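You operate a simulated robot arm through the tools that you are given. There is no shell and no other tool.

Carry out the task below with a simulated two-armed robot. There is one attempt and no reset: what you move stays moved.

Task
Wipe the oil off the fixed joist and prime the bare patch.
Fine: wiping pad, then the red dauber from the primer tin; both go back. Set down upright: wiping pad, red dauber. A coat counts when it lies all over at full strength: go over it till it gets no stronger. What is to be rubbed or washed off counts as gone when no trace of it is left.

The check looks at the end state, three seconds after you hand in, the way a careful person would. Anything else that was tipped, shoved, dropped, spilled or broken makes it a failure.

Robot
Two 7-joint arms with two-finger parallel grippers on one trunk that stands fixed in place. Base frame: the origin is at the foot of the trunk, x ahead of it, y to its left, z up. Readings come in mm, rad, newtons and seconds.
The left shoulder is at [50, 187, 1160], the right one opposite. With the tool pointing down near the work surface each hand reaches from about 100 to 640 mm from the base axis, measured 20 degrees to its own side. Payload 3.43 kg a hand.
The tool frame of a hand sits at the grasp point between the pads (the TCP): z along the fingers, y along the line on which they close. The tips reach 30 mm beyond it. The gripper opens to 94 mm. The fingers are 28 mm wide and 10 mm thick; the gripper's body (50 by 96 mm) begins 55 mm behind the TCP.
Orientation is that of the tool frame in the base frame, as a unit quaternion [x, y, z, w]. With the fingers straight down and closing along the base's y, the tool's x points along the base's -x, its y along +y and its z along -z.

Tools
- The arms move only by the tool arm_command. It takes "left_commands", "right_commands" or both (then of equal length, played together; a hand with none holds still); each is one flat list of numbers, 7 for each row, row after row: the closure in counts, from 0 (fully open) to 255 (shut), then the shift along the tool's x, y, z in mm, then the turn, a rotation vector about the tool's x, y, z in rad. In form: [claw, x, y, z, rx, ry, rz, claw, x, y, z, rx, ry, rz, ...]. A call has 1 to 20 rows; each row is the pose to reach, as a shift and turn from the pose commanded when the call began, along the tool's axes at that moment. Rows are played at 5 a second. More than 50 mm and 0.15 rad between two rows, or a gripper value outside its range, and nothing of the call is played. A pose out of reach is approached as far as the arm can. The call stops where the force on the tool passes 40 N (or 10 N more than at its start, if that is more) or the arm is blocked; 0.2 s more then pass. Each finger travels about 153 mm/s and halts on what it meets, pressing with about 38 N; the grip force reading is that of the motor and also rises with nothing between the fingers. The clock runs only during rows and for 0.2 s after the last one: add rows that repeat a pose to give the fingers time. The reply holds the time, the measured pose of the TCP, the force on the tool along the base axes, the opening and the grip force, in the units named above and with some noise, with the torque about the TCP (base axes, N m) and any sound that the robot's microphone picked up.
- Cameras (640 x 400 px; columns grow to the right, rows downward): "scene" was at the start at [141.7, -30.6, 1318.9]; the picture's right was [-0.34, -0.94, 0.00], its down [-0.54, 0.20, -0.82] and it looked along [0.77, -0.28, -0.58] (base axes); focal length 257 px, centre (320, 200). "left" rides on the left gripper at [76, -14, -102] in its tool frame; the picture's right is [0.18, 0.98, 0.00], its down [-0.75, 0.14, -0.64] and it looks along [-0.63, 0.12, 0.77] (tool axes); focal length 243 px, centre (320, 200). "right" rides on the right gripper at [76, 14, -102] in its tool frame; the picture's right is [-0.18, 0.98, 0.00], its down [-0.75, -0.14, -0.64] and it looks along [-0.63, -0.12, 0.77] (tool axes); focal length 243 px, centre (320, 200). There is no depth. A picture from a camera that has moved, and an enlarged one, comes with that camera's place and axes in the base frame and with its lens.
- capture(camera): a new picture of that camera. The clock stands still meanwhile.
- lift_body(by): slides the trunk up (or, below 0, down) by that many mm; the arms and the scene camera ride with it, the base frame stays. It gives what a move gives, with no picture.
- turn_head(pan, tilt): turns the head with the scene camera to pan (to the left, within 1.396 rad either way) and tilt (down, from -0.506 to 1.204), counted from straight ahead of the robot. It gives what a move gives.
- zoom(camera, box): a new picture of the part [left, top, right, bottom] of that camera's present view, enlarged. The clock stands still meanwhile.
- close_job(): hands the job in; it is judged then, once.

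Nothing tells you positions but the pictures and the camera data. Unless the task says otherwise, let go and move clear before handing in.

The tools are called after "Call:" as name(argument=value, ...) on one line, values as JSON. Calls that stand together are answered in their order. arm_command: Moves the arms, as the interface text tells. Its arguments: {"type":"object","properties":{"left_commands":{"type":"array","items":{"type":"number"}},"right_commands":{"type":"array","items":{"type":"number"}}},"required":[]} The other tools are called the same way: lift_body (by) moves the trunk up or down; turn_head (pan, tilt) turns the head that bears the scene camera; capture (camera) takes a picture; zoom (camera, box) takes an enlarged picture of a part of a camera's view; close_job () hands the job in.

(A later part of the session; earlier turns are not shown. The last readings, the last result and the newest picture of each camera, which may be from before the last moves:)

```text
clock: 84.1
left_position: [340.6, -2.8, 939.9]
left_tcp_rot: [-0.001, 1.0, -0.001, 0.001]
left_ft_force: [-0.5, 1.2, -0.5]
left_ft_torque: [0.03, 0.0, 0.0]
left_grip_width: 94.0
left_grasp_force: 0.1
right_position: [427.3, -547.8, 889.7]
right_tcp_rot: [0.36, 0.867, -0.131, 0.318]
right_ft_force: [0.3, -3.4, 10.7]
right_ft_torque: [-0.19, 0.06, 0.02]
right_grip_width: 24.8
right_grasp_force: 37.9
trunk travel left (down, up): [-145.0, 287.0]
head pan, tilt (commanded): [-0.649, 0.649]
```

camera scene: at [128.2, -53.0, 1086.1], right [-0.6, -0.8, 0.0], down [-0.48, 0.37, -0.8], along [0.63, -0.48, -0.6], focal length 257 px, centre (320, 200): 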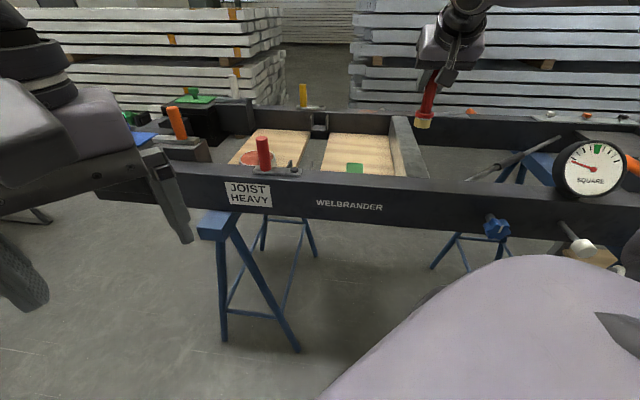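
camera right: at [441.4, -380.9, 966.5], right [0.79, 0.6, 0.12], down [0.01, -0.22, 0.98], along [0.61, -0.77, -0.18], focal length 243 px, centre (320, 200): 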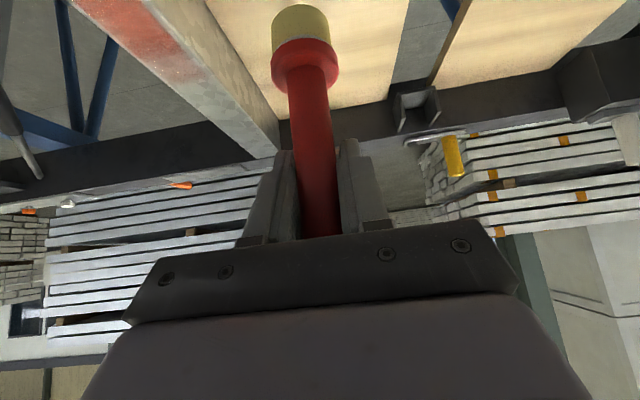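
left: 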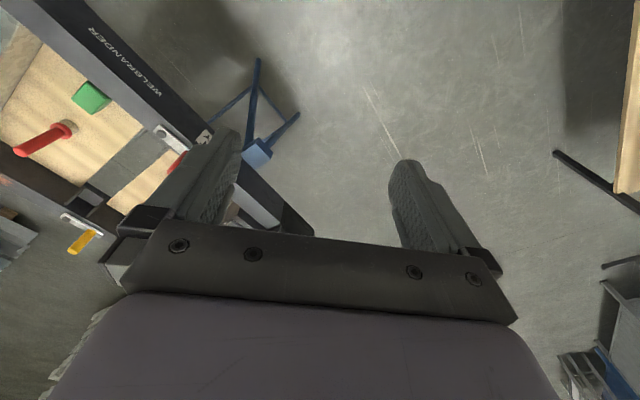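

Light contact again at 10 N. I run a full lane along the board side and come back along the other side.

Call:
arm_command(right_commands=[230, 11.3, 0, -9.9, 0, 0, 0, 230, 22.8, 0, -19.5, 0, 0, 0, 230, 28.9, 0, -24.7, 0, 0, 0, 230, 18.9, 0, -16.3, 0, 0, 0, 230, 7.5, 0, -6.6, 0, 0, 0, 230, -4, 0, 3, 0, 0, 0, 230, -15.5, 0, 12.7, 0, 0, 0, 230, -27, 0, 22.3, 0, 0, 0, 230, -38.5, 0, 32, 0, 0, 0, 230, -49.9, 0, 41.7, 0, 0, 0, 230, -58.3, 0, 48.7, 0, 0, 0, 230, -58.3, -8, 48.7, 0, 0, 0, 230, -49.9, -8, 41.7, 0, 0, 0, 230, -38.5, -8, 32, 0, 0, 0, 230, -27, -8, 22.3, 0, 0, 0, 230, -15.5, -8, 12.7, 0, 0, 0, 230, -4, -8, 3, 0, 0, 0, 230, 7.5, -8, -6.6, 0, 0, 0, 230, 18.9, -8, -16.3, 0, 0, 0, 230, 28.9, -8, -24.7, 0, 0, 0])

Call:
zoom(camera="scene", box=[390, 110, 450, 180])

```text
clock: 88.3
left_position: [342.2, -2.5, 939.7]
left_tcp_rot: [-0.001, 1.0, -0.001, -0.001]
left_ft_force: [-1.0, 0.4, -0.3]
left_ft_torque: [0.0, 0.0, -0.03]
left_grip_width: 93.9
left_grasp_force: 0.1
right_position: [393.4, -526.6, 889.5]
right_tcp_rot: [0.36, 0.868, -0.13, 0.318]
right_ft_force: [1.9, -2.7, 14.0]
right_ft_torque: [-0.15, -0.05, 0.0]
right_grip_width: 24.7
right_grasp_force: 38.2
trunk travel left (down, up): [-145.0, 287.0]
head pan, tilt (commanded): [-0.649, 0.649]
```

```text
5.71 times, centred on (420, 145) of scene
camera zoom: at [127.9, -52.2, 1086.2], right [-0.6, -0.8, 0.0], down [-0.48, 0.36, -0.8], along [0.63, -0.48, -0.6], focal length 1471 px, centre (-251, 514)
```

zoom: 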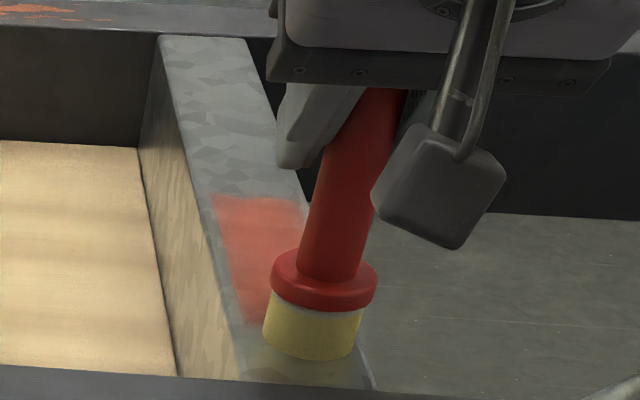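

I lift and move aside to inspect the coat.

Call:
arm_command(right_commands=[230, -6.4, 0, -7.6, 0, 0, 0, 230, -25.8, 0, -30.6, 0, 0, 0, 230, -45, 40, -22, 0, 0, 0, 230, -60, 80, -9, 0, 0, 0, 230, -60, 125, -9, 0, 0, 0, 230, -60, 125, -9, 0, 0, 0])

Call:
zoom(camera="scene", box=[405, 135, 435, 175])

Call:
zoom(camera="scene", box=[340, 90, 450, 180])

Call:
zoom(camera="right", box=[60, 0, 240, 110])

```text
clock: 89.7
left_position: [342.0, -3.3, 940.0]
left_tcp_rot: [-0.001, 1.0, -0.001, 0.0]
left_ft_force: [-0.5, -0.7, 0.2]
left_ft_torque: [0.01, 0.01, -0.02]
left_grip_width: 93.9
left_grasp_force: 0.1
right_position: [511.1, -466.4, 935.0]
right_tcp_rot: [0.359, 0.868, -0.13, 0.317]
right_ft_force: [0.0, -0.7, -0.1]
right_ft_torque: [0.0, -0.01, -0.02]
right_grip_width: 24.7
right_grasp_force: 37.8
trunk travel left (down, up): [-145.0, 287.0]
head pan, tilt (commanded): [-0.649, 0.649]
```

```text
10.00 times, centred on (420, 155) of scene
camera zoom: at [128.6, -52.6, 1086.0], right [-0.6, -0.8, 0.0], down [-0.48, 0.37, -0.8], along [0.63, -0.48, -0.6], focal length 2574 px, centre (-680, 650)
```

zoom: 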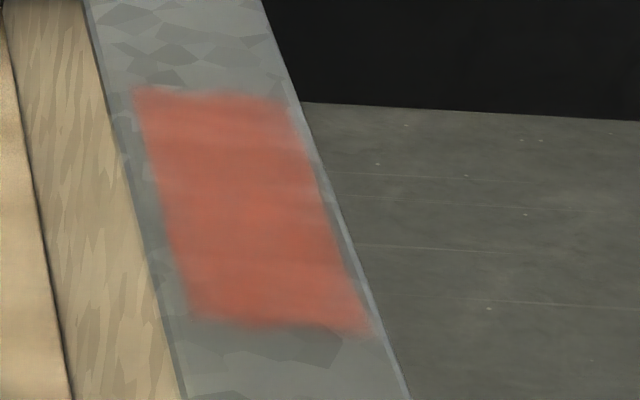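

```text
4.44 times, centred on (395, 135) of scene
camera zoom: at [128.6, -52.6, 1086.0], right [-0.6, -0.8, 0.0], down [-0.48, 0.37, -0.8], along [0.63, -0.48, -0.6], focal length 1144 px, centre (-13, 489)
```

zoom: 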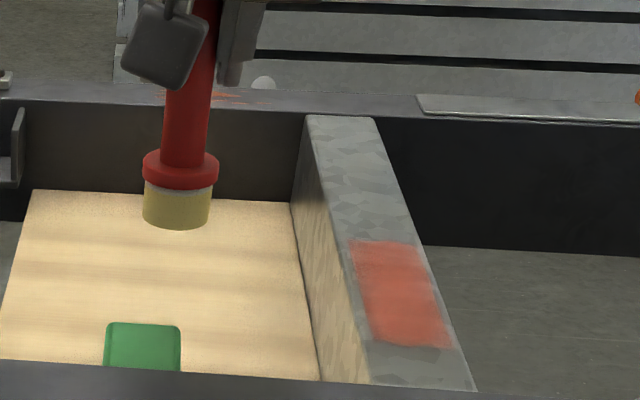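

```text
3.56 times, centred on (150, 55) of right
camera zoom: at [433.9, -368.5, 963.4], right [0.79, 0.6, 0.12], down [0.01, -0.22, 0.98], along [0.61, -0.77, -0.18], focal length 863 px, centre (924, 716)
```

zoom: 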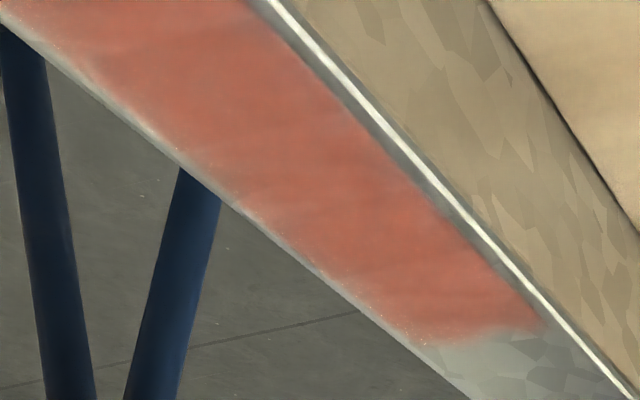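

The rectangle is now filled all over. I make further full passes so that the coat reaches its full strength, then compare.

Call:
arm_command(right_commands=[230, 0, -45, 0, 0, 0, 0, 230, 0, -90, 0, 0, 0, 0, 230, 20, -124, 24, 0, 0, 0, 230, 29.1, -124, 34.6, 0, 0, 0, 230, 44.4, -124, 21.7, 0, 0, 0, 230, 58.2, -124, 10.1, 0, 0, 0, 230, 44.4, -124, 21.7, 0, 0, 0, 230, 29.1, -124, 34.6, 0, 0, 0, 230, 13.8, -124, 47.5, 0, 0, 0, 230, -1.5, -124, 60.4, 0, 0, 0, 230, -15.3, -124, 72, 0, 0, 0, 230, -28.3, -124, 82.9, 0, 0, 0, 230, -28.3, -117, 82.9, 0, 0, 0, 230, -15.3, -117, 72, 0, 0, 0, 230, -1.5, -117, 60.4, 0, 0, 0, 230, 13.8, -117, 47.5, 0, 0, 0, 230, 29.1, -117, 34.6, 0, 0, 0, 230, 44.4, -117, 21.7, 0, 0, 0, 230, 58.2, -117, 10.1, 0, 0, 0, 230, 44.4, -120, 21.7, 0, 0, 0])

```text
clock: 93.9
left_position: [340.9, -3.0, 939.5]
left_tcp_rot: [-0.001, 1.0, -0.002, 0.0]
left_ft_force: [-0.1, -0.2, 0.9]
left_ft_torque: [-0.02, -0.03, -0.05]
left_grip_width: 93.9
left_grasp_force: 0.0
right_position: [411.9, -539.1, 890.6]
right_tcp_rot: [0.359, 0.869, -0.129, 0.316]
right_ft_force: [-0.5, 0.3, 2.2]
right_ft_torque: [0.0, 0.06, 0.01]
right_grip_width: 24.8
right_grasp_force: 38.2
trunk travel left (down, up): [-145.0, 287.0]
head pan, tilt (commanded): [-0.649, 0.649]
```

Call:
arm_command(right_commands=[230, 0.4, -4, 0.5, 0, 0, 0, 230, 15.7, -4, -12.4, 0, 0, 0, 230, 0.4, -4, 0.5, 0, 0, 0, 230, -14.9, -4, 13.4, 0, 0, 0, 230, -30.2, -4, 26.3, 0, 0, 0, 230, -45.5, -4, 39.1, 0, 0, 0, 230, -60.8, -4, 52, 0, 0, 0, 230, -71.5, -4, 61, 0, 0, 0, 230, -71.5, 4, 61, 0, 0, 0, 230, -60.8, 4, 52, 0, 0, 0, 230, -45.5, 4, 39.1, 0, 0, 0, 230, -30.2, 4, 26.3, 0, 0, 0, 230, -14.9, 4, 13.4, 0, 0, 0, 230, 0.4, 4, 0.5, 0, 0, 0, 230, 15.7, 4, -12.4, 0, 0, 0, 230, 15.7, -1, -12.4, 0, 0, 0, 230, 0.4, 0, 0.5, 0, 0, 0, 230, -14.9, 0, 13.4, 0, 0, 0, 230, -30.2, 0, 26.3, 0, 0, 0, 230, -45.5, 0, 39.1, 0, 0, 0])

Call:
arm_command(right_commands=[230, -6.4, 0, -7.6, 0, 0, 0, 230, -25.8, 0, -30.6, 0, 0, 0, 230, -10, 40, -50, 0, 0, 0, 230, 3, 80, -61, 0, 0, 0, 230, 3, 125, -61, 0, 0, 0, 230, 3, 125, -61, 0, 0, 0])

Call:
zoom(camera="scene", box=[405, 135, 435, 175])

Call:
capture(camera="right")

```text
clock: 98.1
left_position: [341.0, -3.8, 939.8]
left_tcp_rot: [-0.001, 1.0, 0.0, 0.001]
left_ft_force: [-0.1, 1.2, -0.5]
left_ft_torque: [0.05, -0.03, 0.0]
left_grip_width: 94.3
left_grasp_force: 0.1
right_position: [453.7, -580.6, 889.4]
right_tcp_rot: [0.359, 0.868, -0.129, 0.317]
right_ft_force: [-2.3, 1.0, 6.6]
right_ft_torque: [0.2, 0.29, -0.04]
right_grip_width: 25.0
right_grasp_force: 38.1
trunk travel left (down, up): [-145.0, 287.0]
head pan, tilt (commanded): [-0.649, 0.649]
```

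```text
clock: 99.5
left_position: [342.6, -2.8, 939.5]
left_tcp_rot: [-0.001, 1.0, -0.001, 0.0]
left_ft_force: [-0.5, 0.4, -1.0]
left_ft_torque: [-0.01, 0.02, 0.01]
left_grip_width: 94.0
left_grasp_force: 0.0
right_position: [514.2, -461.3, 933.4]
right_tcp_rot: [0.359, 0.868, -0.129, 0.317]
right_ft_force: [0.0, 0.3, -0.6]
right_ft_torque: [-0.01, -0.02, 0.0]
right_grip_width: 24.8
right_grasp_force: 37.5
trunk travel left (down, up): [-145.0, 287.0]
head pan, tilt (commanded): [-0.649, 0.649]
```

```text
10.00 times, centred on (420, 155) of scene
camera zoom: at [128.6, -52.7, 1086.0], right [-0.6, -0.8, 0.0], down [-0.48, 0.37, -0.8], along [0.63, -0.48, -0.6], focal length 2574 px, centre (-680, 650)
```

zoom: 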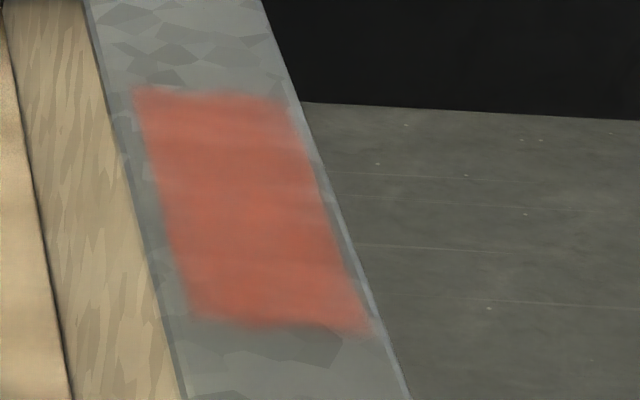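

```text
taken
camera right: at [437.5, -364.1, 962.0], right [0.79, 0.6, 0.12], down [0.02, -0.22, 0.98], along [0.61, -0.77, -0.18], focal length 243 px, centre (320, 200)
```

right: 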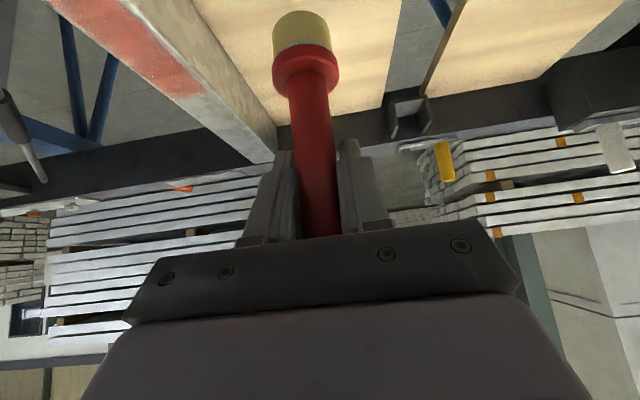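

The coat looks even and has not changed visibly with the last passes. I raise the trunk by 100 mm for a steeper look at the patch (the dauber stays in hand).

Call:
lift_body(by=100)

Call:
zoom(camera="scene", box=[388, 170, 428, 220])

Call:
zoom(camera="scene", box=[220, 120, 430, 220])

```text
clock: 100.8
left_position: [342.1, -3.5, 1039.7]
left_tcp_rot: [-0.001, 1.0, 0.0, 0.0]
left_ft_force: [0.5, 0.0, -0.3]
left_ft_torque: [0.03, -0.02, 0.01]
left_grip_width: 94.1
left_grasp_force: 0.1
right_position: [514.5, -461.9, 1033.6]
right_tcp_rot: [0.359, 0.868, -0.13, 0.316]
right_ft_force: [0.1, 0.2, 0.0]
right_ft_torque: [-0.02, 0.01, -0.01]
right_grip_width: 24.8
right_grasp_force: 38.8
trunk travel left (down, up): [-245.0, 187.0]
head pan, tilt (commanded): [-0.649, 0.649]
```

```text
8.00 times, centred on (408, 195) of scene
camera zoom: at [128.5, -53.0, 1186.0], right [-0.6, -0.8, 0.0], down [-0.48, 0.37, -0.8], along [0.63, -0.48, -0.6], focal length 2059 px, centre (-384, 240)
```

zoom: 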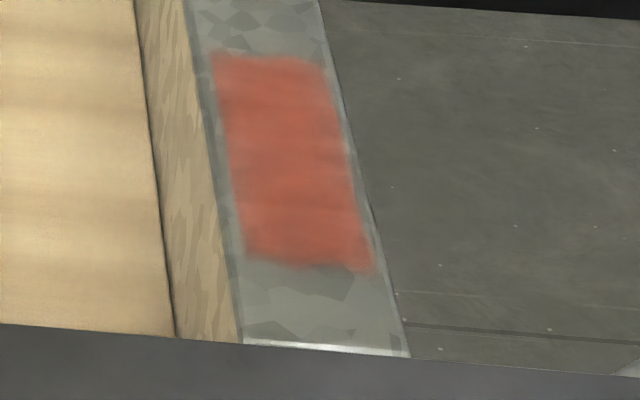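

```text
3.05 times, centred on (325, 170) of scene
camera zoom: at [128.5, -53.0, 1186.0], right [-0.6, -0.8, 0.0], down [-0.48, 0.37, -0.8], along [0.63, -0.48, -0.6], focal length 784 px, centre (305, 291)
```

zoom: 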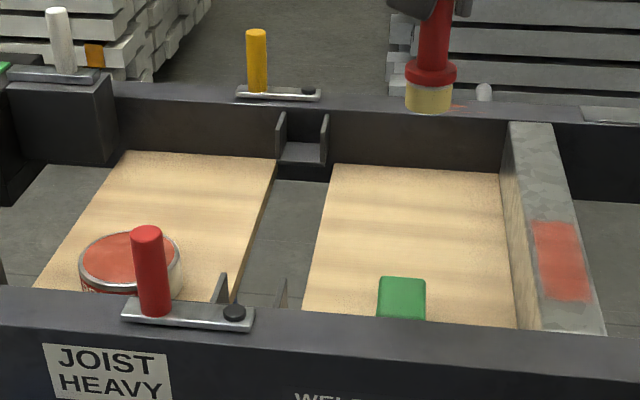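

The coat covers the rectangle, only the outer edges look slightly softer. I make wider passes to reach the edges and corners fully, starting on the outer side.

Call:
arm_command(right_commands=[230, 0, -45, 0, 0, 0, 0, 230, 0, -90, 0, 0, 0, 0, 230, 0, -136, 0, 0, 0, 0, 230, 29, -136, 34.4, 0, 0, 0, 230, 58, -136, 68.9, 0, 0, 0, 230, 80.5, -136, 95.6, 0, 0, 0, 230, 88.9, -136, 105.6, 0, 0, 0, 230, 88.9, -136, 105.6, 0, 0, 0])

Call:
arm_command(right_commands=[230, 1.3, 0, 1.5, 0, 0, 0, 230, 1.9, 0, 2.3, 0, 0, 0, 230, 1.9, 0, 2.3, 0, 0, 0])

```text
clock: 102.6
left_position: [341.8, -3.0, 1040.2]
left_tcp_rot: [-0.001, 1.0, -0.001, 0.0]
left_ft_force: [0.3, -0.3, 0.5]
left_ft_torque: [-0.02, 0.03, -0.01]
left_grip_width: 94.1
left_grasp_force: 0.1
right_position: [418.8, -558.1, 894.7]
right_tcp_rot: [0.359, 0.868, -0.13, 0.316]
right_ft_force: [-0.6, 1.2, -0.2]
right_ft_torque: [0.0, -0.02, 0.03]
right_grip_width: 24.7
right_grasp_force: 37.9
trunk travel left (down, up): [-245.0, 187.0]
head pan, tilt (commanded): [-0.649, 0.649]
```

```text
clock: 103.4
left_position: [342.0, -3.1, 1040.5]
left_tcp_rot: [-0.001, 1.0, -0.001, 0.0]
left_ft_force: [-0.7, -0.5, -0.3]
left_ft_torque: [-0.02, -0.04, 0.02]
left_grip_width: 93.9
left_grasp_force: 0.1
right_position: [418.3, -558.4, 891.9]
right_tcp_rot: [0.359, 0.868, -0.129, 0.317]
right_ft_force: [1.0, 0.1, -0.5]
right_ft_torque: [0.02, 0.01, 0.0]
right_grip_width: 24.9
right_grasp_force: 37.6
trunk travel left (down, up): [-245.0, 187.0]
head pan, tilt (commanded): [-0.649, 0.649]
```

Call:
arm_command(right_commands=[230, 0.9, 0, 1.1, 0, 0, 0, 230, 1.3, 0, 1.5, 0, 0, 0, 230, 1.3, 0, 1.5, 0, 0, 0])

Call:
arm_command(right_commands=[230, 0.65, 0, 0.77, 0, 0, 0, 230, 0.65, 0, 0.77, 0, 0, 0])

```text
clock: 104.2
left_position: [341.3, -3.7, 1040.4]
left_tcp_rot: [-0.001, 1.0, -0.002, 0.0]
left_ft_force: [-0.2, 0.2, 0.5]
left_ft_torque: [0.0, -0.01, 0.03]
left_grip_width: 93.9
left_grasp_force: 0.0
right_position: [418.4, -558.3, 890.7]
right_tcp_rot: [0.359, 0.869, -0.129, 0.316]
right_ft_force: [0.6, 0.1, -1.1]
right_ft_torque: [-0.02, 0.0, -0.04]
right_grip_width: 24.6
right_grasp_force: 37.8
trunk travel left (down, up): [-245.0, 187.0]
head pan, tilt (commanded): [-0.649, 0.649]
```

```text
clock: 104.8
left_position: [342.8, -2.7, 1039.5]
left_tcp_rot: [-0.001, 1.0, -0.001, 0.0]
left_ft_force: [0.3, 0.3, -0.1]
left_ft_torque: [-0.01, -0.01, 0.03]
left_grip_width: 93.9
left_grasp_force: 0.0
right_position: [419.3, -558.5, 889.0]
right_tcp_rot: [0.36, 0.868, -0.13, 0.316]
right_ft_force: [0.4, -0.6, 0.2]
right_ft_torque: [-0.02, -0.01, 0.0]
right_grip_width: 24.8
right_grasp_force: 38.3
trunk travel left (down, up): [-245.0, 187.0]
head pan, tilt (commanded): [-0.649, 0.649]
```

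Call:
arm_command(right_commands=[230, 0.65, 0, 0.77, 0, 0, 0, 230, 0.65, 0, 0.77, 0, 0, 0])

Call:
arm_command(right_commands=[230, 0.65, 0, 0.77, 0, 0, 0, 230, 0.65, 0, 0.77, 0, 0, 0])

```text
clock: 105.4
left_position: [342.0, -3.4, 1040.1]
left_tcp_rot: [-0.001, 1.0, 0.0, 0.0]
left_ft_force: [-0.2, 0.4, 0.7]
left_ft_torque: [-0.02, -0.01, 0.02]
left_grip_width: 93.8
left_grasp_force: 0.1
right_position: [418.2, -556.9, 887.8]
right_tcp_rot: [0.359, 0.868, -0.13, 0.316]
right_ft_force: [-0.3, -0.2, 0.3]
right_ft_torque: [0.0, 0.03, 0.0]
right_grip_width: 24.7
right_grasp_force: 38.3
trunk travel left (down, up): [-245.0, 187.0]
head pan, tilt (commanded): [-0.649, 0.649]
```

```text
clock: 106.0
left_position: [342.9, -3.2, 1039.6]
left_tcp_rot: [-0.001, 1.0, -0.001, 0.0]
left_ft_force: [-0.5, 0.1, 0.4]
left_ft_torque: [-0.02, -0.01, -0.02]
left_grip_width: 94.1
left_grasp_force: 0.0
right_position: [417.8, -559.0, 888.0]
right_tcp_rot: [0.359, 0.868, -0.13, 0.319]
right_ft_force: [1.1, -1.3, 4.6]
right_ft_torque: [0.02, 0.02, -0.03]
right_grip_width: 24.7
right_grasp_force: 38.4
trunk travel left (down, up): [-245.0, 187.0]
head pan, tilt (commanded): [-0.649, 0.649]
```

Light contact again. Now a loop around the outer rim of the patch, edges and corners included.

Call:
arm_command(right_commands=[230, 15.6, -2, -12.5, 0, 0, 0, 230, 32.4, -2, -26.6, 0, 0, 0, 230, 15.6, -2, -12.5, 0, 0, 0, 230, 0.3, -2, 0.4, 0, 0, 0, 230, -15, -2, 13.3, 0, 0, 0, 230, -30.3, -2, 26.2, 0, 0, 0, 230, -45.6, -2, 39, 0, 0, 0, 230, -60.9, -2, 51.9, 0, 0, 0, 230, -68.6, -2, 58.4, 0, 0, 0, 230, -68.6, 8, 58.4, 0, 0, 0, 230, -68.6, 19, 58.4, 0, 0, 0, 230, -60.9, 19, 51.9, 0, 0, 0, 230, -45.6, 19, 39, 0, 0, 0, 230, -30.3, 19, 26.2, 0, 0, 0, 230, -15, 19, 13.3, 0, 0, 0, 230, 0.3, 19, 0.4, 0, 0, 0, 230, 15.6, 19, -12.5, 0, 0, 0, 230, 32.4, 19, -26.6, 0, 0, 0, 230, 32.4, 8, -26.6, 0, 0, 0, 230, 32.4, -2, -26.6, 0, 0, 0])

Call:
zoom(camera="scene", box=[370, 130, 440, 220])

```text
clock: 110.2
left_position: [340.8, -2.2, 1040.1]
left_tcp_rot: [-0.001, 1.0, -0.001, -0.001]
left_ft_force: [0.2, -0.2, -0.2]
left_ft_torque: [0.01, -0.01, -0.02]
left_grip_width: 93.9
left_grasp_force: 0.2
right_position: [386.7, -529.1, 887.6]
right_tcp_rot: [0.359, 0.868, -0.129, 0.317]
right_ft_force: [3.1, 2.9, 12.5]
right_ft_torque: [0.22, -0.06, -0.07]
right_grip_width: 24.6
right_grasp_force: 37.8
trunk travel left (down, up): [-245.0, 187.0]
head pan, tilt (commanded): [-0.649, 0.649]
```

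```text
4.44 times, centred on (405, 175) of scene
camera zoom: at [127.8, -51.6, 1186.2], right [-0.6, -0.8, 0.0], down [-0.48, 0.36, -0.8], along [0.63, -0.48, -0.6], focal length 1144 px, centre (-58, 311)
```

zoom: 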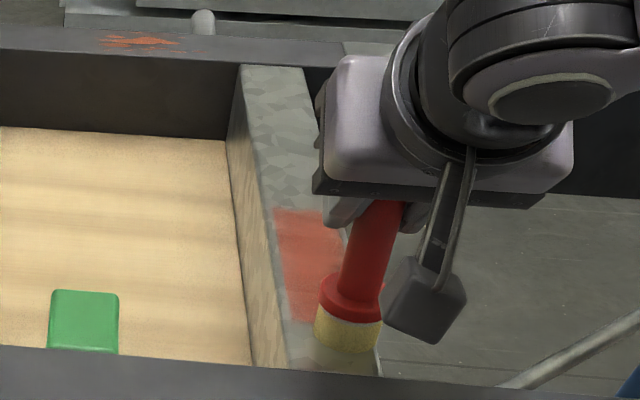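

Call:
arm_command(right_commands=[230, -0.2, 6, -0.2, 0, 0, 0, 230, -15.5, 6, 12.7, 0, 0, 0, 230, -30.8, 6, 25.6, 0, 0, 0, 230, -46.1, 6, 38.4, 0, 0, 0, 230, -61.4, 6, 51.3, 0, 0, 0, 230, -76.7, 6, 64.2, 0, 0, 0, 230, -92, 6, 77.1, 0, 0, 0, 230, -99.7, 6, 83.5, 0, 0, 0, 230, -99.7, 15, 83.5, 0, 0, 0, 230, -92, 15, 77.1, 0, 0, 0, 230, -76.7, 15, 64.2, 0, 0, 0, 230, -61.4, 15, 51.3, 0, 0, 0, 230, -46.1, 15, 38.4, 0, 0, 0, 230, -30.8, 15, 25.6, 0, 0, 0, 230, -15.5, 15, 12.7, 0, 0, 0, 230, -0.2, 15, -0.2, 0, 0, 0])

Call:
arm_command(right_commands=[230, -6.4, 0, -7.6, 0, 0, 0, 230, -25.8, 0, -30.6, 0, 0, 0, 230, -53, 30, -36, 0, 0, 0, 230, -80, 60, -33, 0, 0, 0, 230, -94, 100, -39, 0, 0, 0, 230, -94, 130, -39, 0, 0, 0, 230, -94, 130, -39, 0, 0, 0])

Call:
zoom(camera="scene", box=[388, 170, 428, 220])

Call:
capture(camera="right")

```text
clock: 113.6
left_position: [340.6, -2.7, 1039.5]
left_tcp_rot: [-0.001, 1.0, 0.0, -0.001]
left_ft_force: [-1.0, -0.3, 0.1]
left_ft_torque: [0.05, -0.03, 0.0]
left_grip_width: 93.8
left_grasp_force: 0.0
right_position: [397.7, -519.3, 889.3]
right_tcp_rot: [0.36, 0.868, -0.13, 0.317]
right_ft_force: [-0.1, -0.1, 7.0]
right_ft_torque: [-0.01, 0.04, -0.02]
right_grip_width: 24.5
right_grasp_force: 37.8
trunk travel left (down, up): [-245.0, 187.0]
head pan, tilt (commanded): [-0.649, 0.649]
```

```text
clock: 115.2
left_position: [341.1, -4.1, 1038.4]
left_tcp_rot: [-0.001, 1.0, -0.001, 0.0]
left_ft_force: [0.1, 0.2, 0.9]
left_ft_torque: [-0.03, -0.01, 0.02]
left_grip_width: 94.0
left_grasp_force: 0.0
right_position: [524.3, -461.8, 977.4]
right_tcp_rot: [0.359, 0.869, -0.129, 0.316]
right_ft_force: [-0.4, -0.1, 0.5]
right_ft_torque: [0.0, -0.02, 0.0]
right_grip_width: 24.7
right_grasp_force: 38.0
trunk travel left (down, up): [-245.0, 187.0]
head pan, tilt (commanded): [-0.649, 0.649]
```

```text
8.00 times, centred on (408, 195) of scene
camera zoom: at [128.5, -52.8, 1186.0], right [-0.6, -0.8, 0.0], down [-0.48, 0.37, -0.8], along [0.63, -0.48, -0.6], focal length 2059 px, centre (-384, 240)
```

zoom: 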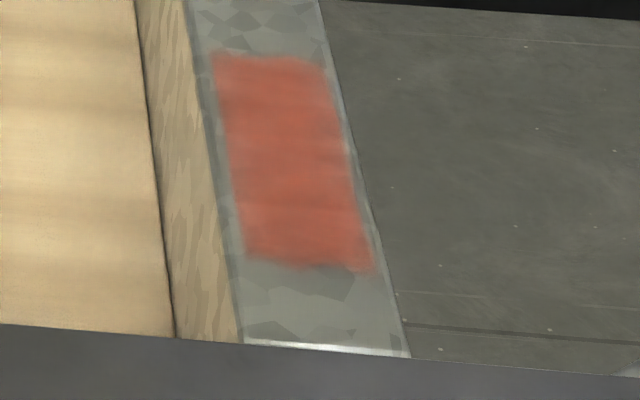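

```text
taken
camera right: at [446.4, -363.9, 1006.2], right [0.79, 0.6, 0.12], down [0.01, -0.22, 0.98], along [0.61, -0.77, -0.18], focal length 243 px, centre (320, 200)
```

right: 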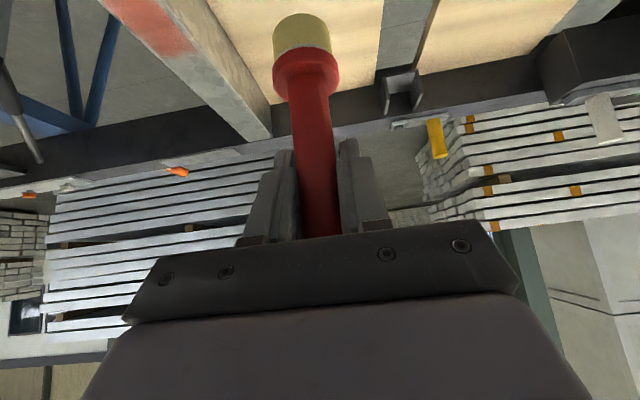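

The coat looks the same as before the last passes, so it is not getting stronger. I check it once more enlarged and compare it with the tin's colour.

Call:
zoom(camera="scene", box=[398, 174, 418, 206])

Call:
zoom(camera="right", box=[90, 0, 210, 70])

```text
12.50 times, centred on (408, 190) of scene
camera zoom: at [128.5, -52.8, 1186.0], right [-0.6, -0.8, 0.0], down [-0.48, 0.37, -0.8], along [0.63, -0.48, -0.6], focal length 3218 px, centre (-780, 325)
```

zoom: 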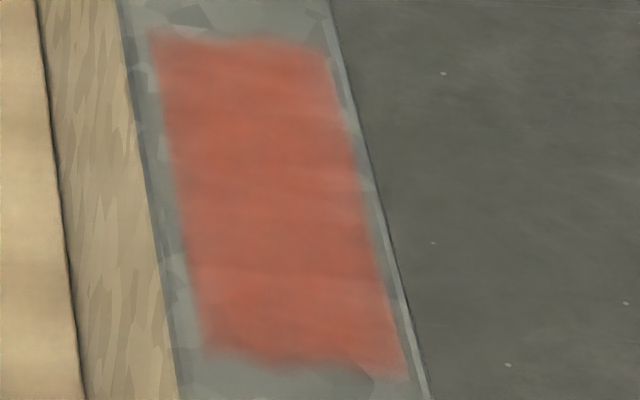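

```text
5.33 times, centred on (150, 35) of right
camera zoom: at [446.4, -363.9, 1006.2], right [0.79, 0.6, 0.12], down [0.01, -0.22, 0.98], along [0.61, -0.77, -0.18], focal length 1294 px, centre (1227, 1080)
```

zoom: 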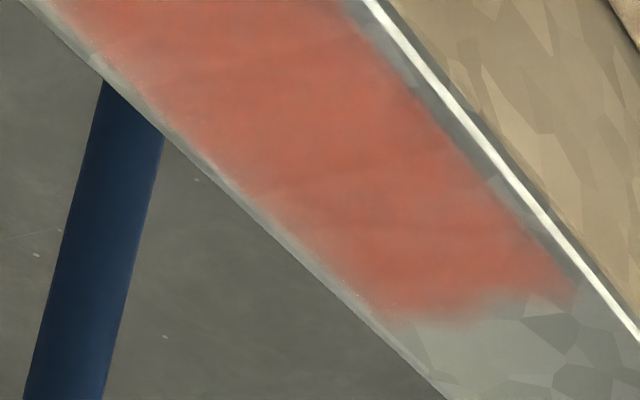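

The primer lies evenly over the whole patch. Next I check the dauber's lean in the grip before taking it back to its place.

Call:
zoom(camera="scene", box=[330, 80, 410, 160])

Call:
zoom(camera="right", box=[230, 0, 390, 120])

```text
5.00 times, centred on (370, 120) of scene
camera zoom: at [128.5, -52.8, 1186.0], right [-0.6, -0.8, 0.0], down [-0.48, 0.37, -0.8], along [0.63, -0.48, -0.6], focal length 1287 px, centre (70, 600)
```

zoom: 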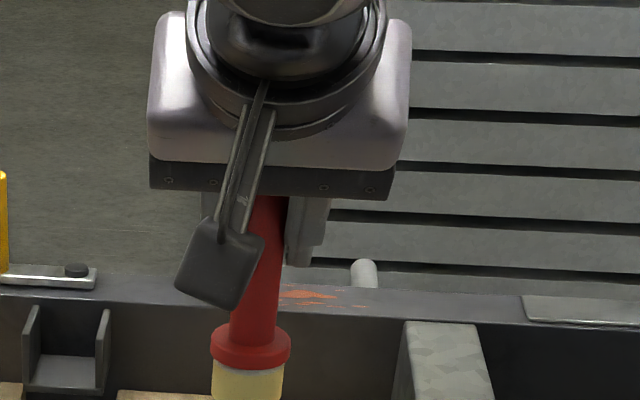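

```text
3.33 times, centred on (310, 60) of right
camera zoom: at [446.4, -363.9, 1006.2], right [0.79, 0.6, 0.12], down [0.01, -0.22, 0.98], along [0.61, -0.77, -0.18], focal length 809 px, centre (353, 667)
```

zoom: 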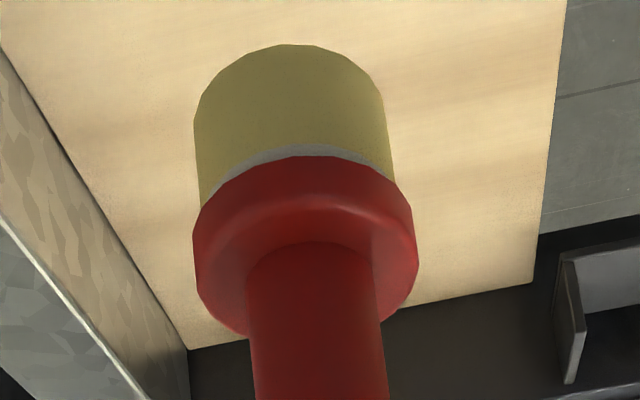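

The dauber has crept up a few millimetres in the grip but still hangs nearly upright. I carry it back over its original spot and lower it to just above the board.

Call:
arm_command(right_commands=[230, -21, -2, 38, 0, 0, 0, 230, -42, -4, 76, 0, 0, 0, 230, -62.4, -6.3, 114, 0, 0, 0, 230, -62.4, -6.3, 114, 0, 0, 0, 230, -36.6, -6.3, 144.6, 0, 0, 0, 230, -10.9, -6.3, 175.2, 0, 0, 0, 230, 1.3, -6.3, 189.7, 0, 0, 0, 230, 1.3, -6.3, 189.7, 0, 0, 0])

Call:
zoom(camera="scene", box=[310, 120, 410, 220])

Call:
capture(camera="right")

```text
clock: 117.0
left_position: [342.1, -2.8, 1040.0]
left_tcp_rot: [-0.001, 1.0, -0.001, 0.001]
left_ft_force: [0.8, 0.3, 0.1]
left_ft_torque: [0.0, 0.0, 0.01]
left_grip_width: 93.9
left_grasp_force: 0.0
right_position: [603.0, -550.8, 830.8]
right_tcp_rot: [0.359, 0.868, -0.129, 0.316]
right_ft_force: [0.4, 0.1, 0.0]
right_ft_torque: [-0.02, 0.01, 0.0]
right_grip_width: 24.8
right_grasp_force: 37.8
trunk travel left (down, up): [-245.0, 187.0]
head pan, tilt (commanded): [-0.649, 0.649]
```

```text
4.00 times, centred on (360, 170) of scene
camera zoom: at [128.4, -52.9, 1186.1], right [-0.6, -0.8, 0.0], down [-0.48, 0.37, -0.8], along [0.63, -0.48, -0.6], focal length 1030 px, centre (160, 320)
```

zoom: 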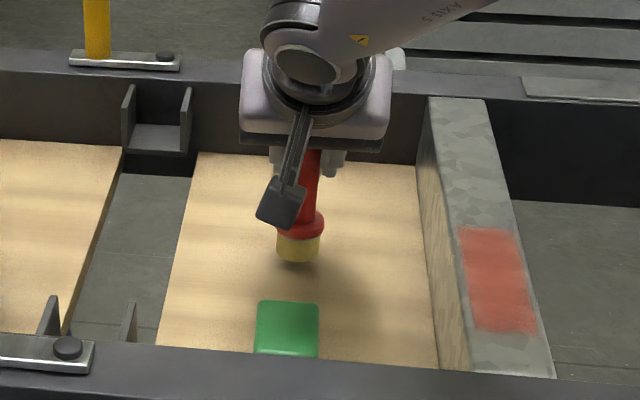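

```text
taken
camera right: at [526.8, -453.0, 859.1], right [0.79, 0.6, 0.12], down [0.01, -0.22, 0.98], along [0.61, -0.77, -0.18], focal length 243 px, centre (320, 200)
```

right: 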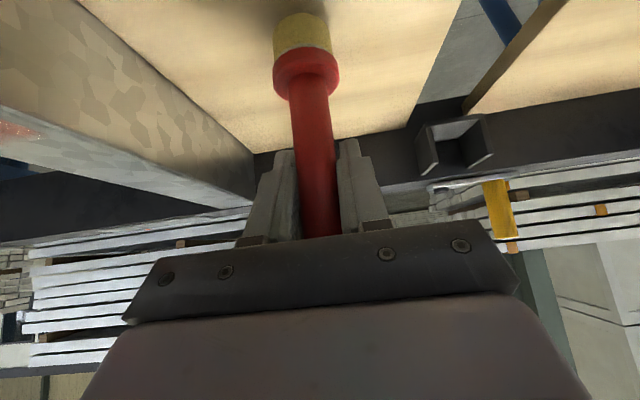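

Call:
arm_command(right_commands=[230, 2.6, 0.8, 3.1, 0, 0, 0, 230, 4.5, 0.8, 5.4, 0, 0, 0, 230, 5.8, 0.8, 6.9, 0, 0, 0, 230, 5.8, 0.8, 6.9, 0, 0, 0])

Call:
arm_command(right_commands=[230, 0.65, 0, 0.77, 0, 0, 0, 230, 1.3, 0, 1.5, 0, 0, 0, 230, 1.3, 0, 1.5, 0, 0, 0])

```text
clock: 118.0
left_position: [342.2, -3.7, 1041.0]
left_tcp_rot: [-0.001, 1.0, -0.001, -0.001]
left_ft_force: [-1.6, -0.3, 0.1]
left_ft_torque: [-0.01, -0.03, 0.02]
left_grip_width: 94.5
left_grasp_force: 0.1
right_position: [603.5, -550.2, 822.8]
right_tcp_rot: [0.36, 0.868, -0.13, 0.317]
right_ft_force: [-0.1, -1.2, 0.0]
right_ft_torque: [0.0, 0.0, -0.05]
right_grip_width: 24.4
right_grasp_force: 38.0
trunk travel left (down, up): [-245.0, 187.0]
head pan, tilt (commanded): [-0.649, 0.649]
```

```text
clock: 118.8
left_position: [341.6, -3.8, 1040.6]
left_tcp_rot: [0.0, 1.0, 0.0, -0.001]
left_ft_force: [0.2, -0.3, 0.6]
left_ft_torque: [0.01, 0.02, 0.04]
left_grip_width: 93.8
left_grasp_force: 0.0
right_position: [604.9, -549.5, 820.2]
right_tcp_rot: [0.361, 0.868, -0.13, 0.316]
right_ft_force: [-0.1, -0.3, -1.4]
right_ft_torque: [0.03, 0.01, -0.01]
right_grip_width: 24.7
right_grasp_force: 37.6
trunk travel left (down, up): [-245.0, 187.0]
head pan, tilt (commanded): [-0.649, 0.649]
```

Call:
arm_command(right_commands=[230, 0.65, 0, 0.77, 0, 0, 0, 230, 0.65, 0, 0.77, 0, 0, 0])

Call:
arm_command(right_commands=[230, 0.65, 0, 0.77, 0, 0, 0, 230, 0.65, 0, 0.77, 0, 0, 0])

Call:
arm_command(right_commands=[230, 0.65, 0, 0.77, 0, 0, 0, 230, 0.65, 0, 0.77, 0, 0, 0])

```text
clock: 119.4
left_position: [342.3, -2.5, 1039.8]
left_tcp_rot: [-0.001, 1.0, 0.0, 0.0]
left_ft_force: [-0.1, 0.6, 0.1]
left_ft_torque: [-0.01, 0.04, 0.0]
left_grip_width: 94.0
left_grasp_force: 0.0
right_position: [605.3, -549.1, 820.9]
right_tcp_rot: [0.359, 0.868, -0.13, 0.317]
right_ft_force: [-0.2, -0.8, -0.7]
right_ft_torque: [0.0, 0.01, -0.01]
right_grip_width: 24.6
right_grasp_force: 38.2
trunk travel left (down, up): [-245.0, 187.0]
head pan, tilt (commanded): [-0.649, 0.649]
```

```text
clock: 120.0
left_position: [341.0, -3.6, 1041.2]
left_tcp_rot: [-0.001, 1.0, -0.002, -0.001]
left_ft_force: [0.0, 0.0, -0.7]
left_ft_torque: [0.02, -0.03, 0.04]
left_grip_width: 94.0
left_grasp_force: 0.1
right_position: [604.8, -549.6, 817.6]
right_tcp_rot: [0.36, 0.868, -0.13, 0.316]
right_ft_force: [-0.2, 0.4, 0.2]
right_ft_torque: [0.0, 0.04, 0.0]
right_grip_width: 24.9
right_grasp_force: 37.9
trunk travel left (down, up): [-245.0, 187.0]
head pan, tilt (commanded): [-0.649, 0.649]
```

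```text
clock: 120.6
left_position: [341.7, -3.1, 1039.5]
left_tcp_rot: [-0.002, 1.0, -0.001, -0.001]
left_ft_force: [0.5, 0.2, -0.1]
left_ft_torque: [-0.01, -0.01, -0.01]
left_grip_width: 94.1
left_grasp_force: 0.0
right_position: [606.3, -550.4, 819.5]
right_tcp_rot: [0.36, 0.868, -0.13, 0.317]
right_ft_force: [-0.2, 0.2, 4.4]
right_ft_torque: [0.01, 0.1, 0.0]
right_grip_width: 25.0
right_grasp_force: 38.5
trunk travel left (down, up): [-245.0, 187.0]
head pan, tilt (commanded): [-0.649, 0.649]
```

The dauber stands on the board (4 N). I open the fingers gradually and look at it before withdrawing.

Call:
arm_command(right_commands=[175, 0, 0, 0, 0, 0, 0, 120, 0, 0, 0, 0, 0, 0, 60, 0, 0, 0, 0, 0, 0, 0, 0, 0, 0, 0, 0, 0, 0, 0, 0, 0, 0, 0, 0])

Call:
capture(camera="right")

Call:
zoom(camera="scene", box=[310, 120, 410, 220])

```text
clock: 121.8
left_position: [341.4, -5.0, 1040.2]
left_tcp_rot: [-0.001, 1.0, -0.002, 0.0]
left_ft_force: [0.3, -0.6, -0.7]
left_ft_torque: [-0.03, -0.03, 0.02]
left_grip_width: 94.2
left_grasp_force: 0.1
right_position: [604.8, -548.6, 817.3]
right_tcp_rot: [0.36, 0.868, -0.13, 0.316]
right_ft_force: [0.8, 0.0, 0.3]
right_ft_torque: [-0.01, 0.02, 0.02]
right_grip_width: 94.1
right_grasp_force: 0.0
trunk travel left (down, up): [-245.0, 187.0]
head pan, tilt (commanded): [-0.649, 0.649]
```

```text
taken
camera right: at [527.7, -452.3, 845.9], right [0.79, 0.6, 0.12], down [0.01, -0.22, 0.98], along [0.61, -0.77, -0.18], focal length 243 px, centre (320, 200)
```

right: 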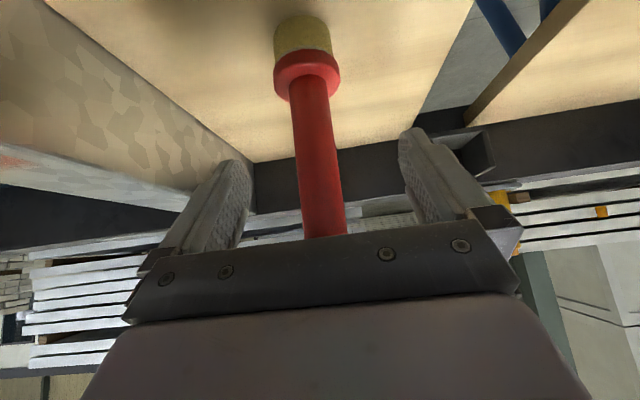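

```text
4.00 times, centred on (360, 170) of scene
camera zoom: at [128.3, -52.9, 1186.1], right [-0.6, -0.8, 0.0], down [-0.48, 0.37, -0.8], along [0.63, -0.48, -0.6], focal length 1030 px, centre (160, 320)
```

zoom: 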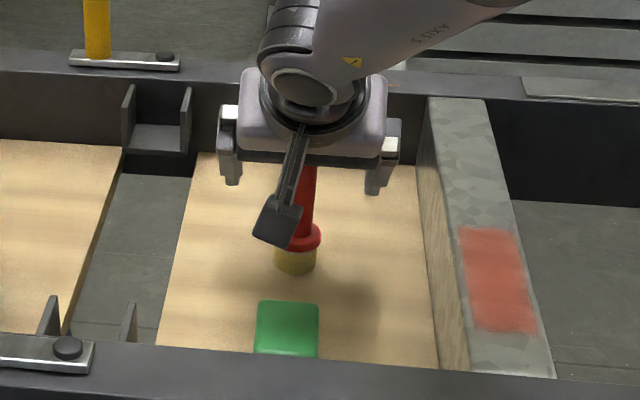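

The dauber stands upright on its own. I withdraw straight up along the way I came and then pull back.

Call:
arm_command(right_commands=[0, -9.7, 0, -11.5, 0, 0, 0, 0, -25.8, 0, -30.6, 0, 0, 0, 0, -45, 0, -53.5, 0, 0, 0, 0, -67.6, 0, -80.3, 0, 0, 0, 0, -90.2, 0, -107.1, 0, 0, 0, 0, -61, 0, -137, 0, 0.1, 0, 0, -32, 0, -167, 0, 0.2, 0, 0, -3, 0, -197, 0, 0.3, 0, 0, -3, 0, -197, 0, 0.3, 0])

Call:
capture(camera="scene")

Call:
zoom(camera="scene", box=[310, 120, 430, 220])

```text
clock: 123.8
left_position: [340.8, -3.0, 1039.1]
left_tcp_rot: [-0.001, 1.0, -0.001, 0.0]
left_ft_force: [-0.2, -0.3, 0.1]
left_ft_torque: [0.02, 0.0, 0.0]
left_grip_width: 94.0
left_grasp_force: 0.1
right_position: [516.5, -460.9, 969.6]
right_tcp_rot: [0.376, 0.906, -0.073, 0.183]
right_ft_force: [0.2, 0.3, 0.2]
right_ft_torque: [0.0, 0.03, 0.0]
right_grip_width: 94.0
right_grasp_force: 0.1
trunk travel left (down, up): [-245.0, 187.0]
head pan, tilt (commanded): [-0.649, 0.649]
```

```text
taken
camera scene: at [128.2, -52.9, 1186.1], right [-0.6, -0.8, 0.0], down [-0.48, 0.37, -0.8], along [0.63, -0.48, -0.6], focal length 257 px, centre (320, 200)
```

scene: 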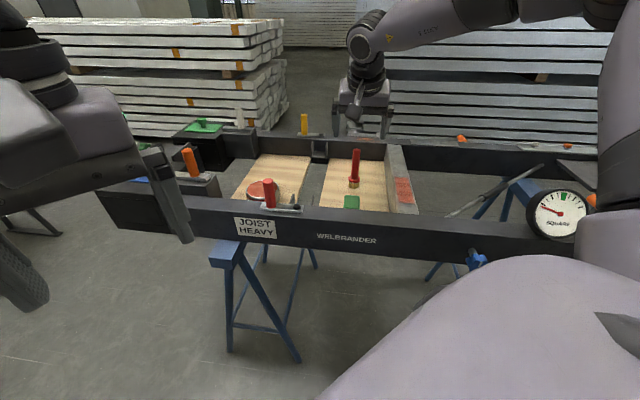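

```text
4.00 times, centred on (370, 170) of scene
camera zoom: at [128.2, -52.9, 1186.1], right [-0.6, -0.8, 0.0], down [-0.48, 0.37, -0.8], along [0.63, -0.48, -0.6], focal length 1030 px, centre (120, 320)
```

zoom: 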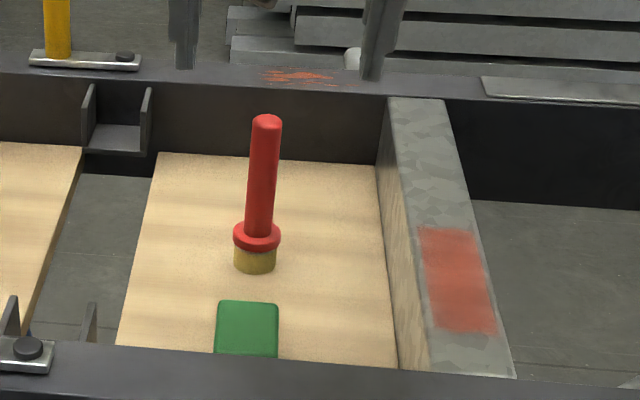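

Pad and dauber both stand back in place. With the empty hand I take a close look straight at the coated patch from the wrist camera.

Call:
arm_command(right_commands=[0, 22.8, -28.5, 6.7, 0, 0.1, 0, 0, 45.7, -57, 13.4, 0, 0.2, 0, 0, 68.5, -85.5, 20.2, 0, 0.3, 0, 0, 91.4, -114, 26.9, 0, 0.395, 0, 0, 91.4, -114, 26.9, 0, 0.395, 0])

Call:
capture(camera="right")

Call:
zoom(camera="right", box=[230, 100, 410, 250])

```text
clock: 125.0
left_position: [341.5, -3.3, 1040.4]
left_tcp_rot: [-0.001, 1.0, -0.001, 0.0]
left_ft_force: [0.9, 1.4, 0.7]
left_ft_torque: [0.01, 0.01, 0.02]
left_grip_width: 93.9
left_grasp_force: 0.1
right_position: [383.0, -490.6, 911.3]
right_tcp_rot: [0.381, 0.924, 0.001, 0.002]
right_ft_force: [0.2, -0.5, -0.1]
right_ft_torque: [0.03, 0.0, 0.0]
right_grip_width: 93.8
right_grasp_force: 0.1
trunk travel left (down, up): [-245.0, 187.0]
head pan, tilt (commanded): [-0.649, 0.649]
```

```text
taken
camera right: at [339.4, -427.1, 1010.8], right [0.82, 0.57, 0.0], down [0.43, -0.63, 0.64], along [0.37, -0.53, -0.77], focal length 243 px, centre (320, 200)
```

right: 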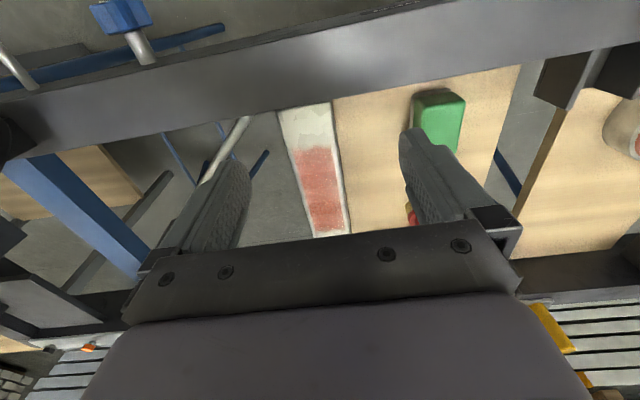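

```text
2.67 times, centred on (320, 175) of right
camera zoom: at [339.4, -427.1, 1010.8], right [0.82, 0.57, 0.0], down [0.43, -0.63, 0.64], along [0.37, -0.53, -0.77], focal length 647 px, centre (320, 267)
```

zoom: 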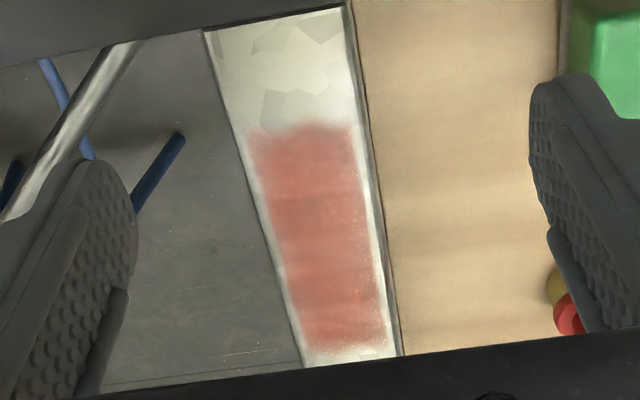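

From this angle the coat looks slightly mottled, which could be reflections or thin spots. I look closer.

Call:
zoom(camera="right", box=[280, 130, 360, 240])

Call:
zoom(camera="right", box=[290, 135, 345, 170])

Call:
zoom(camera="right", box=[300, 190, 360, 240])

```text
3.64 times, centred on (320, 185) of right
camera zoom: at [339.4, -427.1, 1010.8], right [0.82, 0.57, 0.0], down [0.43, -0.63, 0.64], along [0.37, -0.53, -0.77], focal length 882 px, centre (320, 254)
```

zoom: 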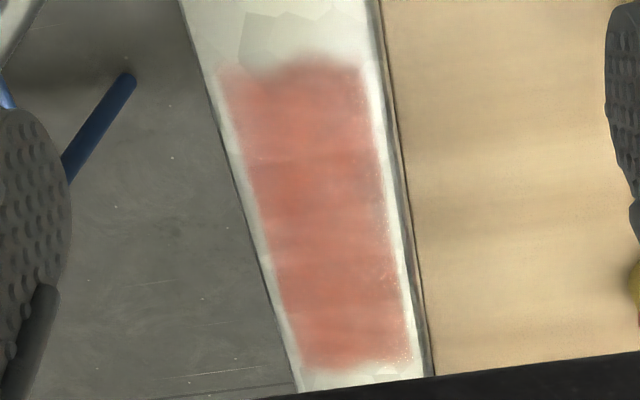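

```text
11.43 times, centred on (318, 152) of right
camera zoom: at [339.4, -427.1, 1010.8], right [0.82, 0.57, 0.0], down [0.43, -0.63, 0.64], along [0.37, -0.53, -0.77], focal length 2773 px, centre (349, 743)
```

zoom: 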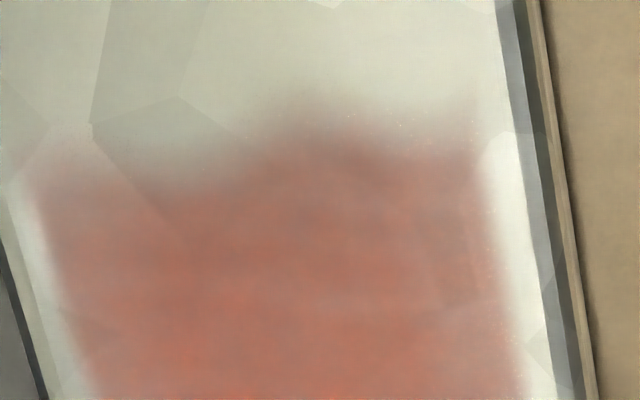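

```text
8.00 times, centred on (330, 215) of right
camera zoom: at [339.4, -427.1, 1010.8], right [0.82, 0.57, 0.0], down [0.43, -0.63, 0.64], along [0.37, -0.53, -0.77], focal length 1941 px, centre (240, 80)
```

zoom: 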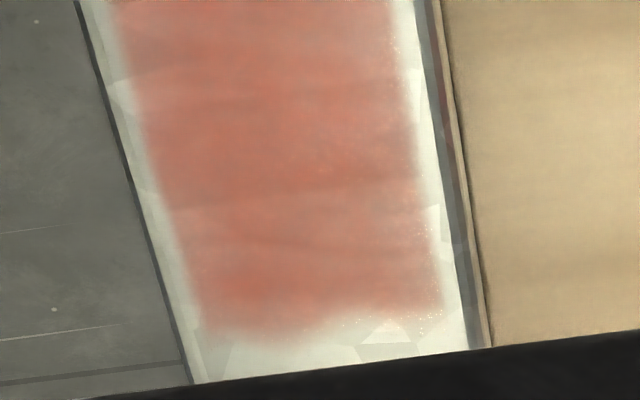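

Call:
zoom(camera="scene", box=[400, 196, 420, 212])

Call:
zoom(camera="scene", box=[396, 172, 420, 208])

```text
16.00 times, centred on (410, 204) of scene
camera zoom: at [128.2, -53.0, 1186.1], right [-0.6, -0.8, 0.0], down [-0.48, 0.37, -0.8], along [0.63, -0.48, -0.6], focal length 4118 px, centre (-1120, 136)
```

zoom: 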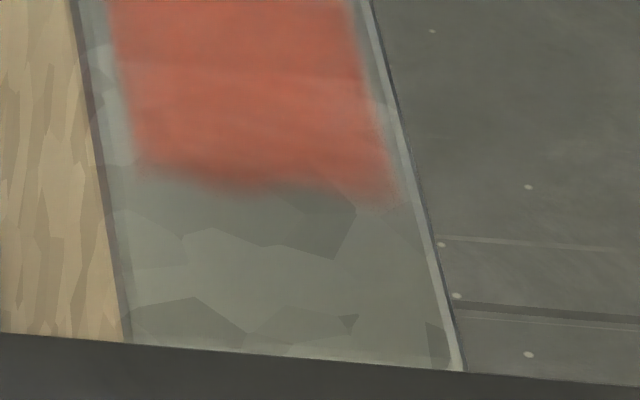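

```text
11.11 times, centred on (408, 190) of scene
camera zoom: at [128.2, -53.0, 1186.1], right [-0.6, -0.8, 0.0], down [-0.48, 0.37, -0.8], along [0.63, -0.48, -0.6], focal length 2860 px, centre (-658, 311)
```

zoom: 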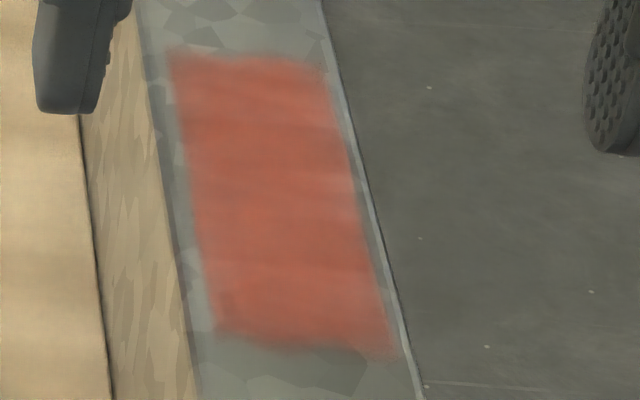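

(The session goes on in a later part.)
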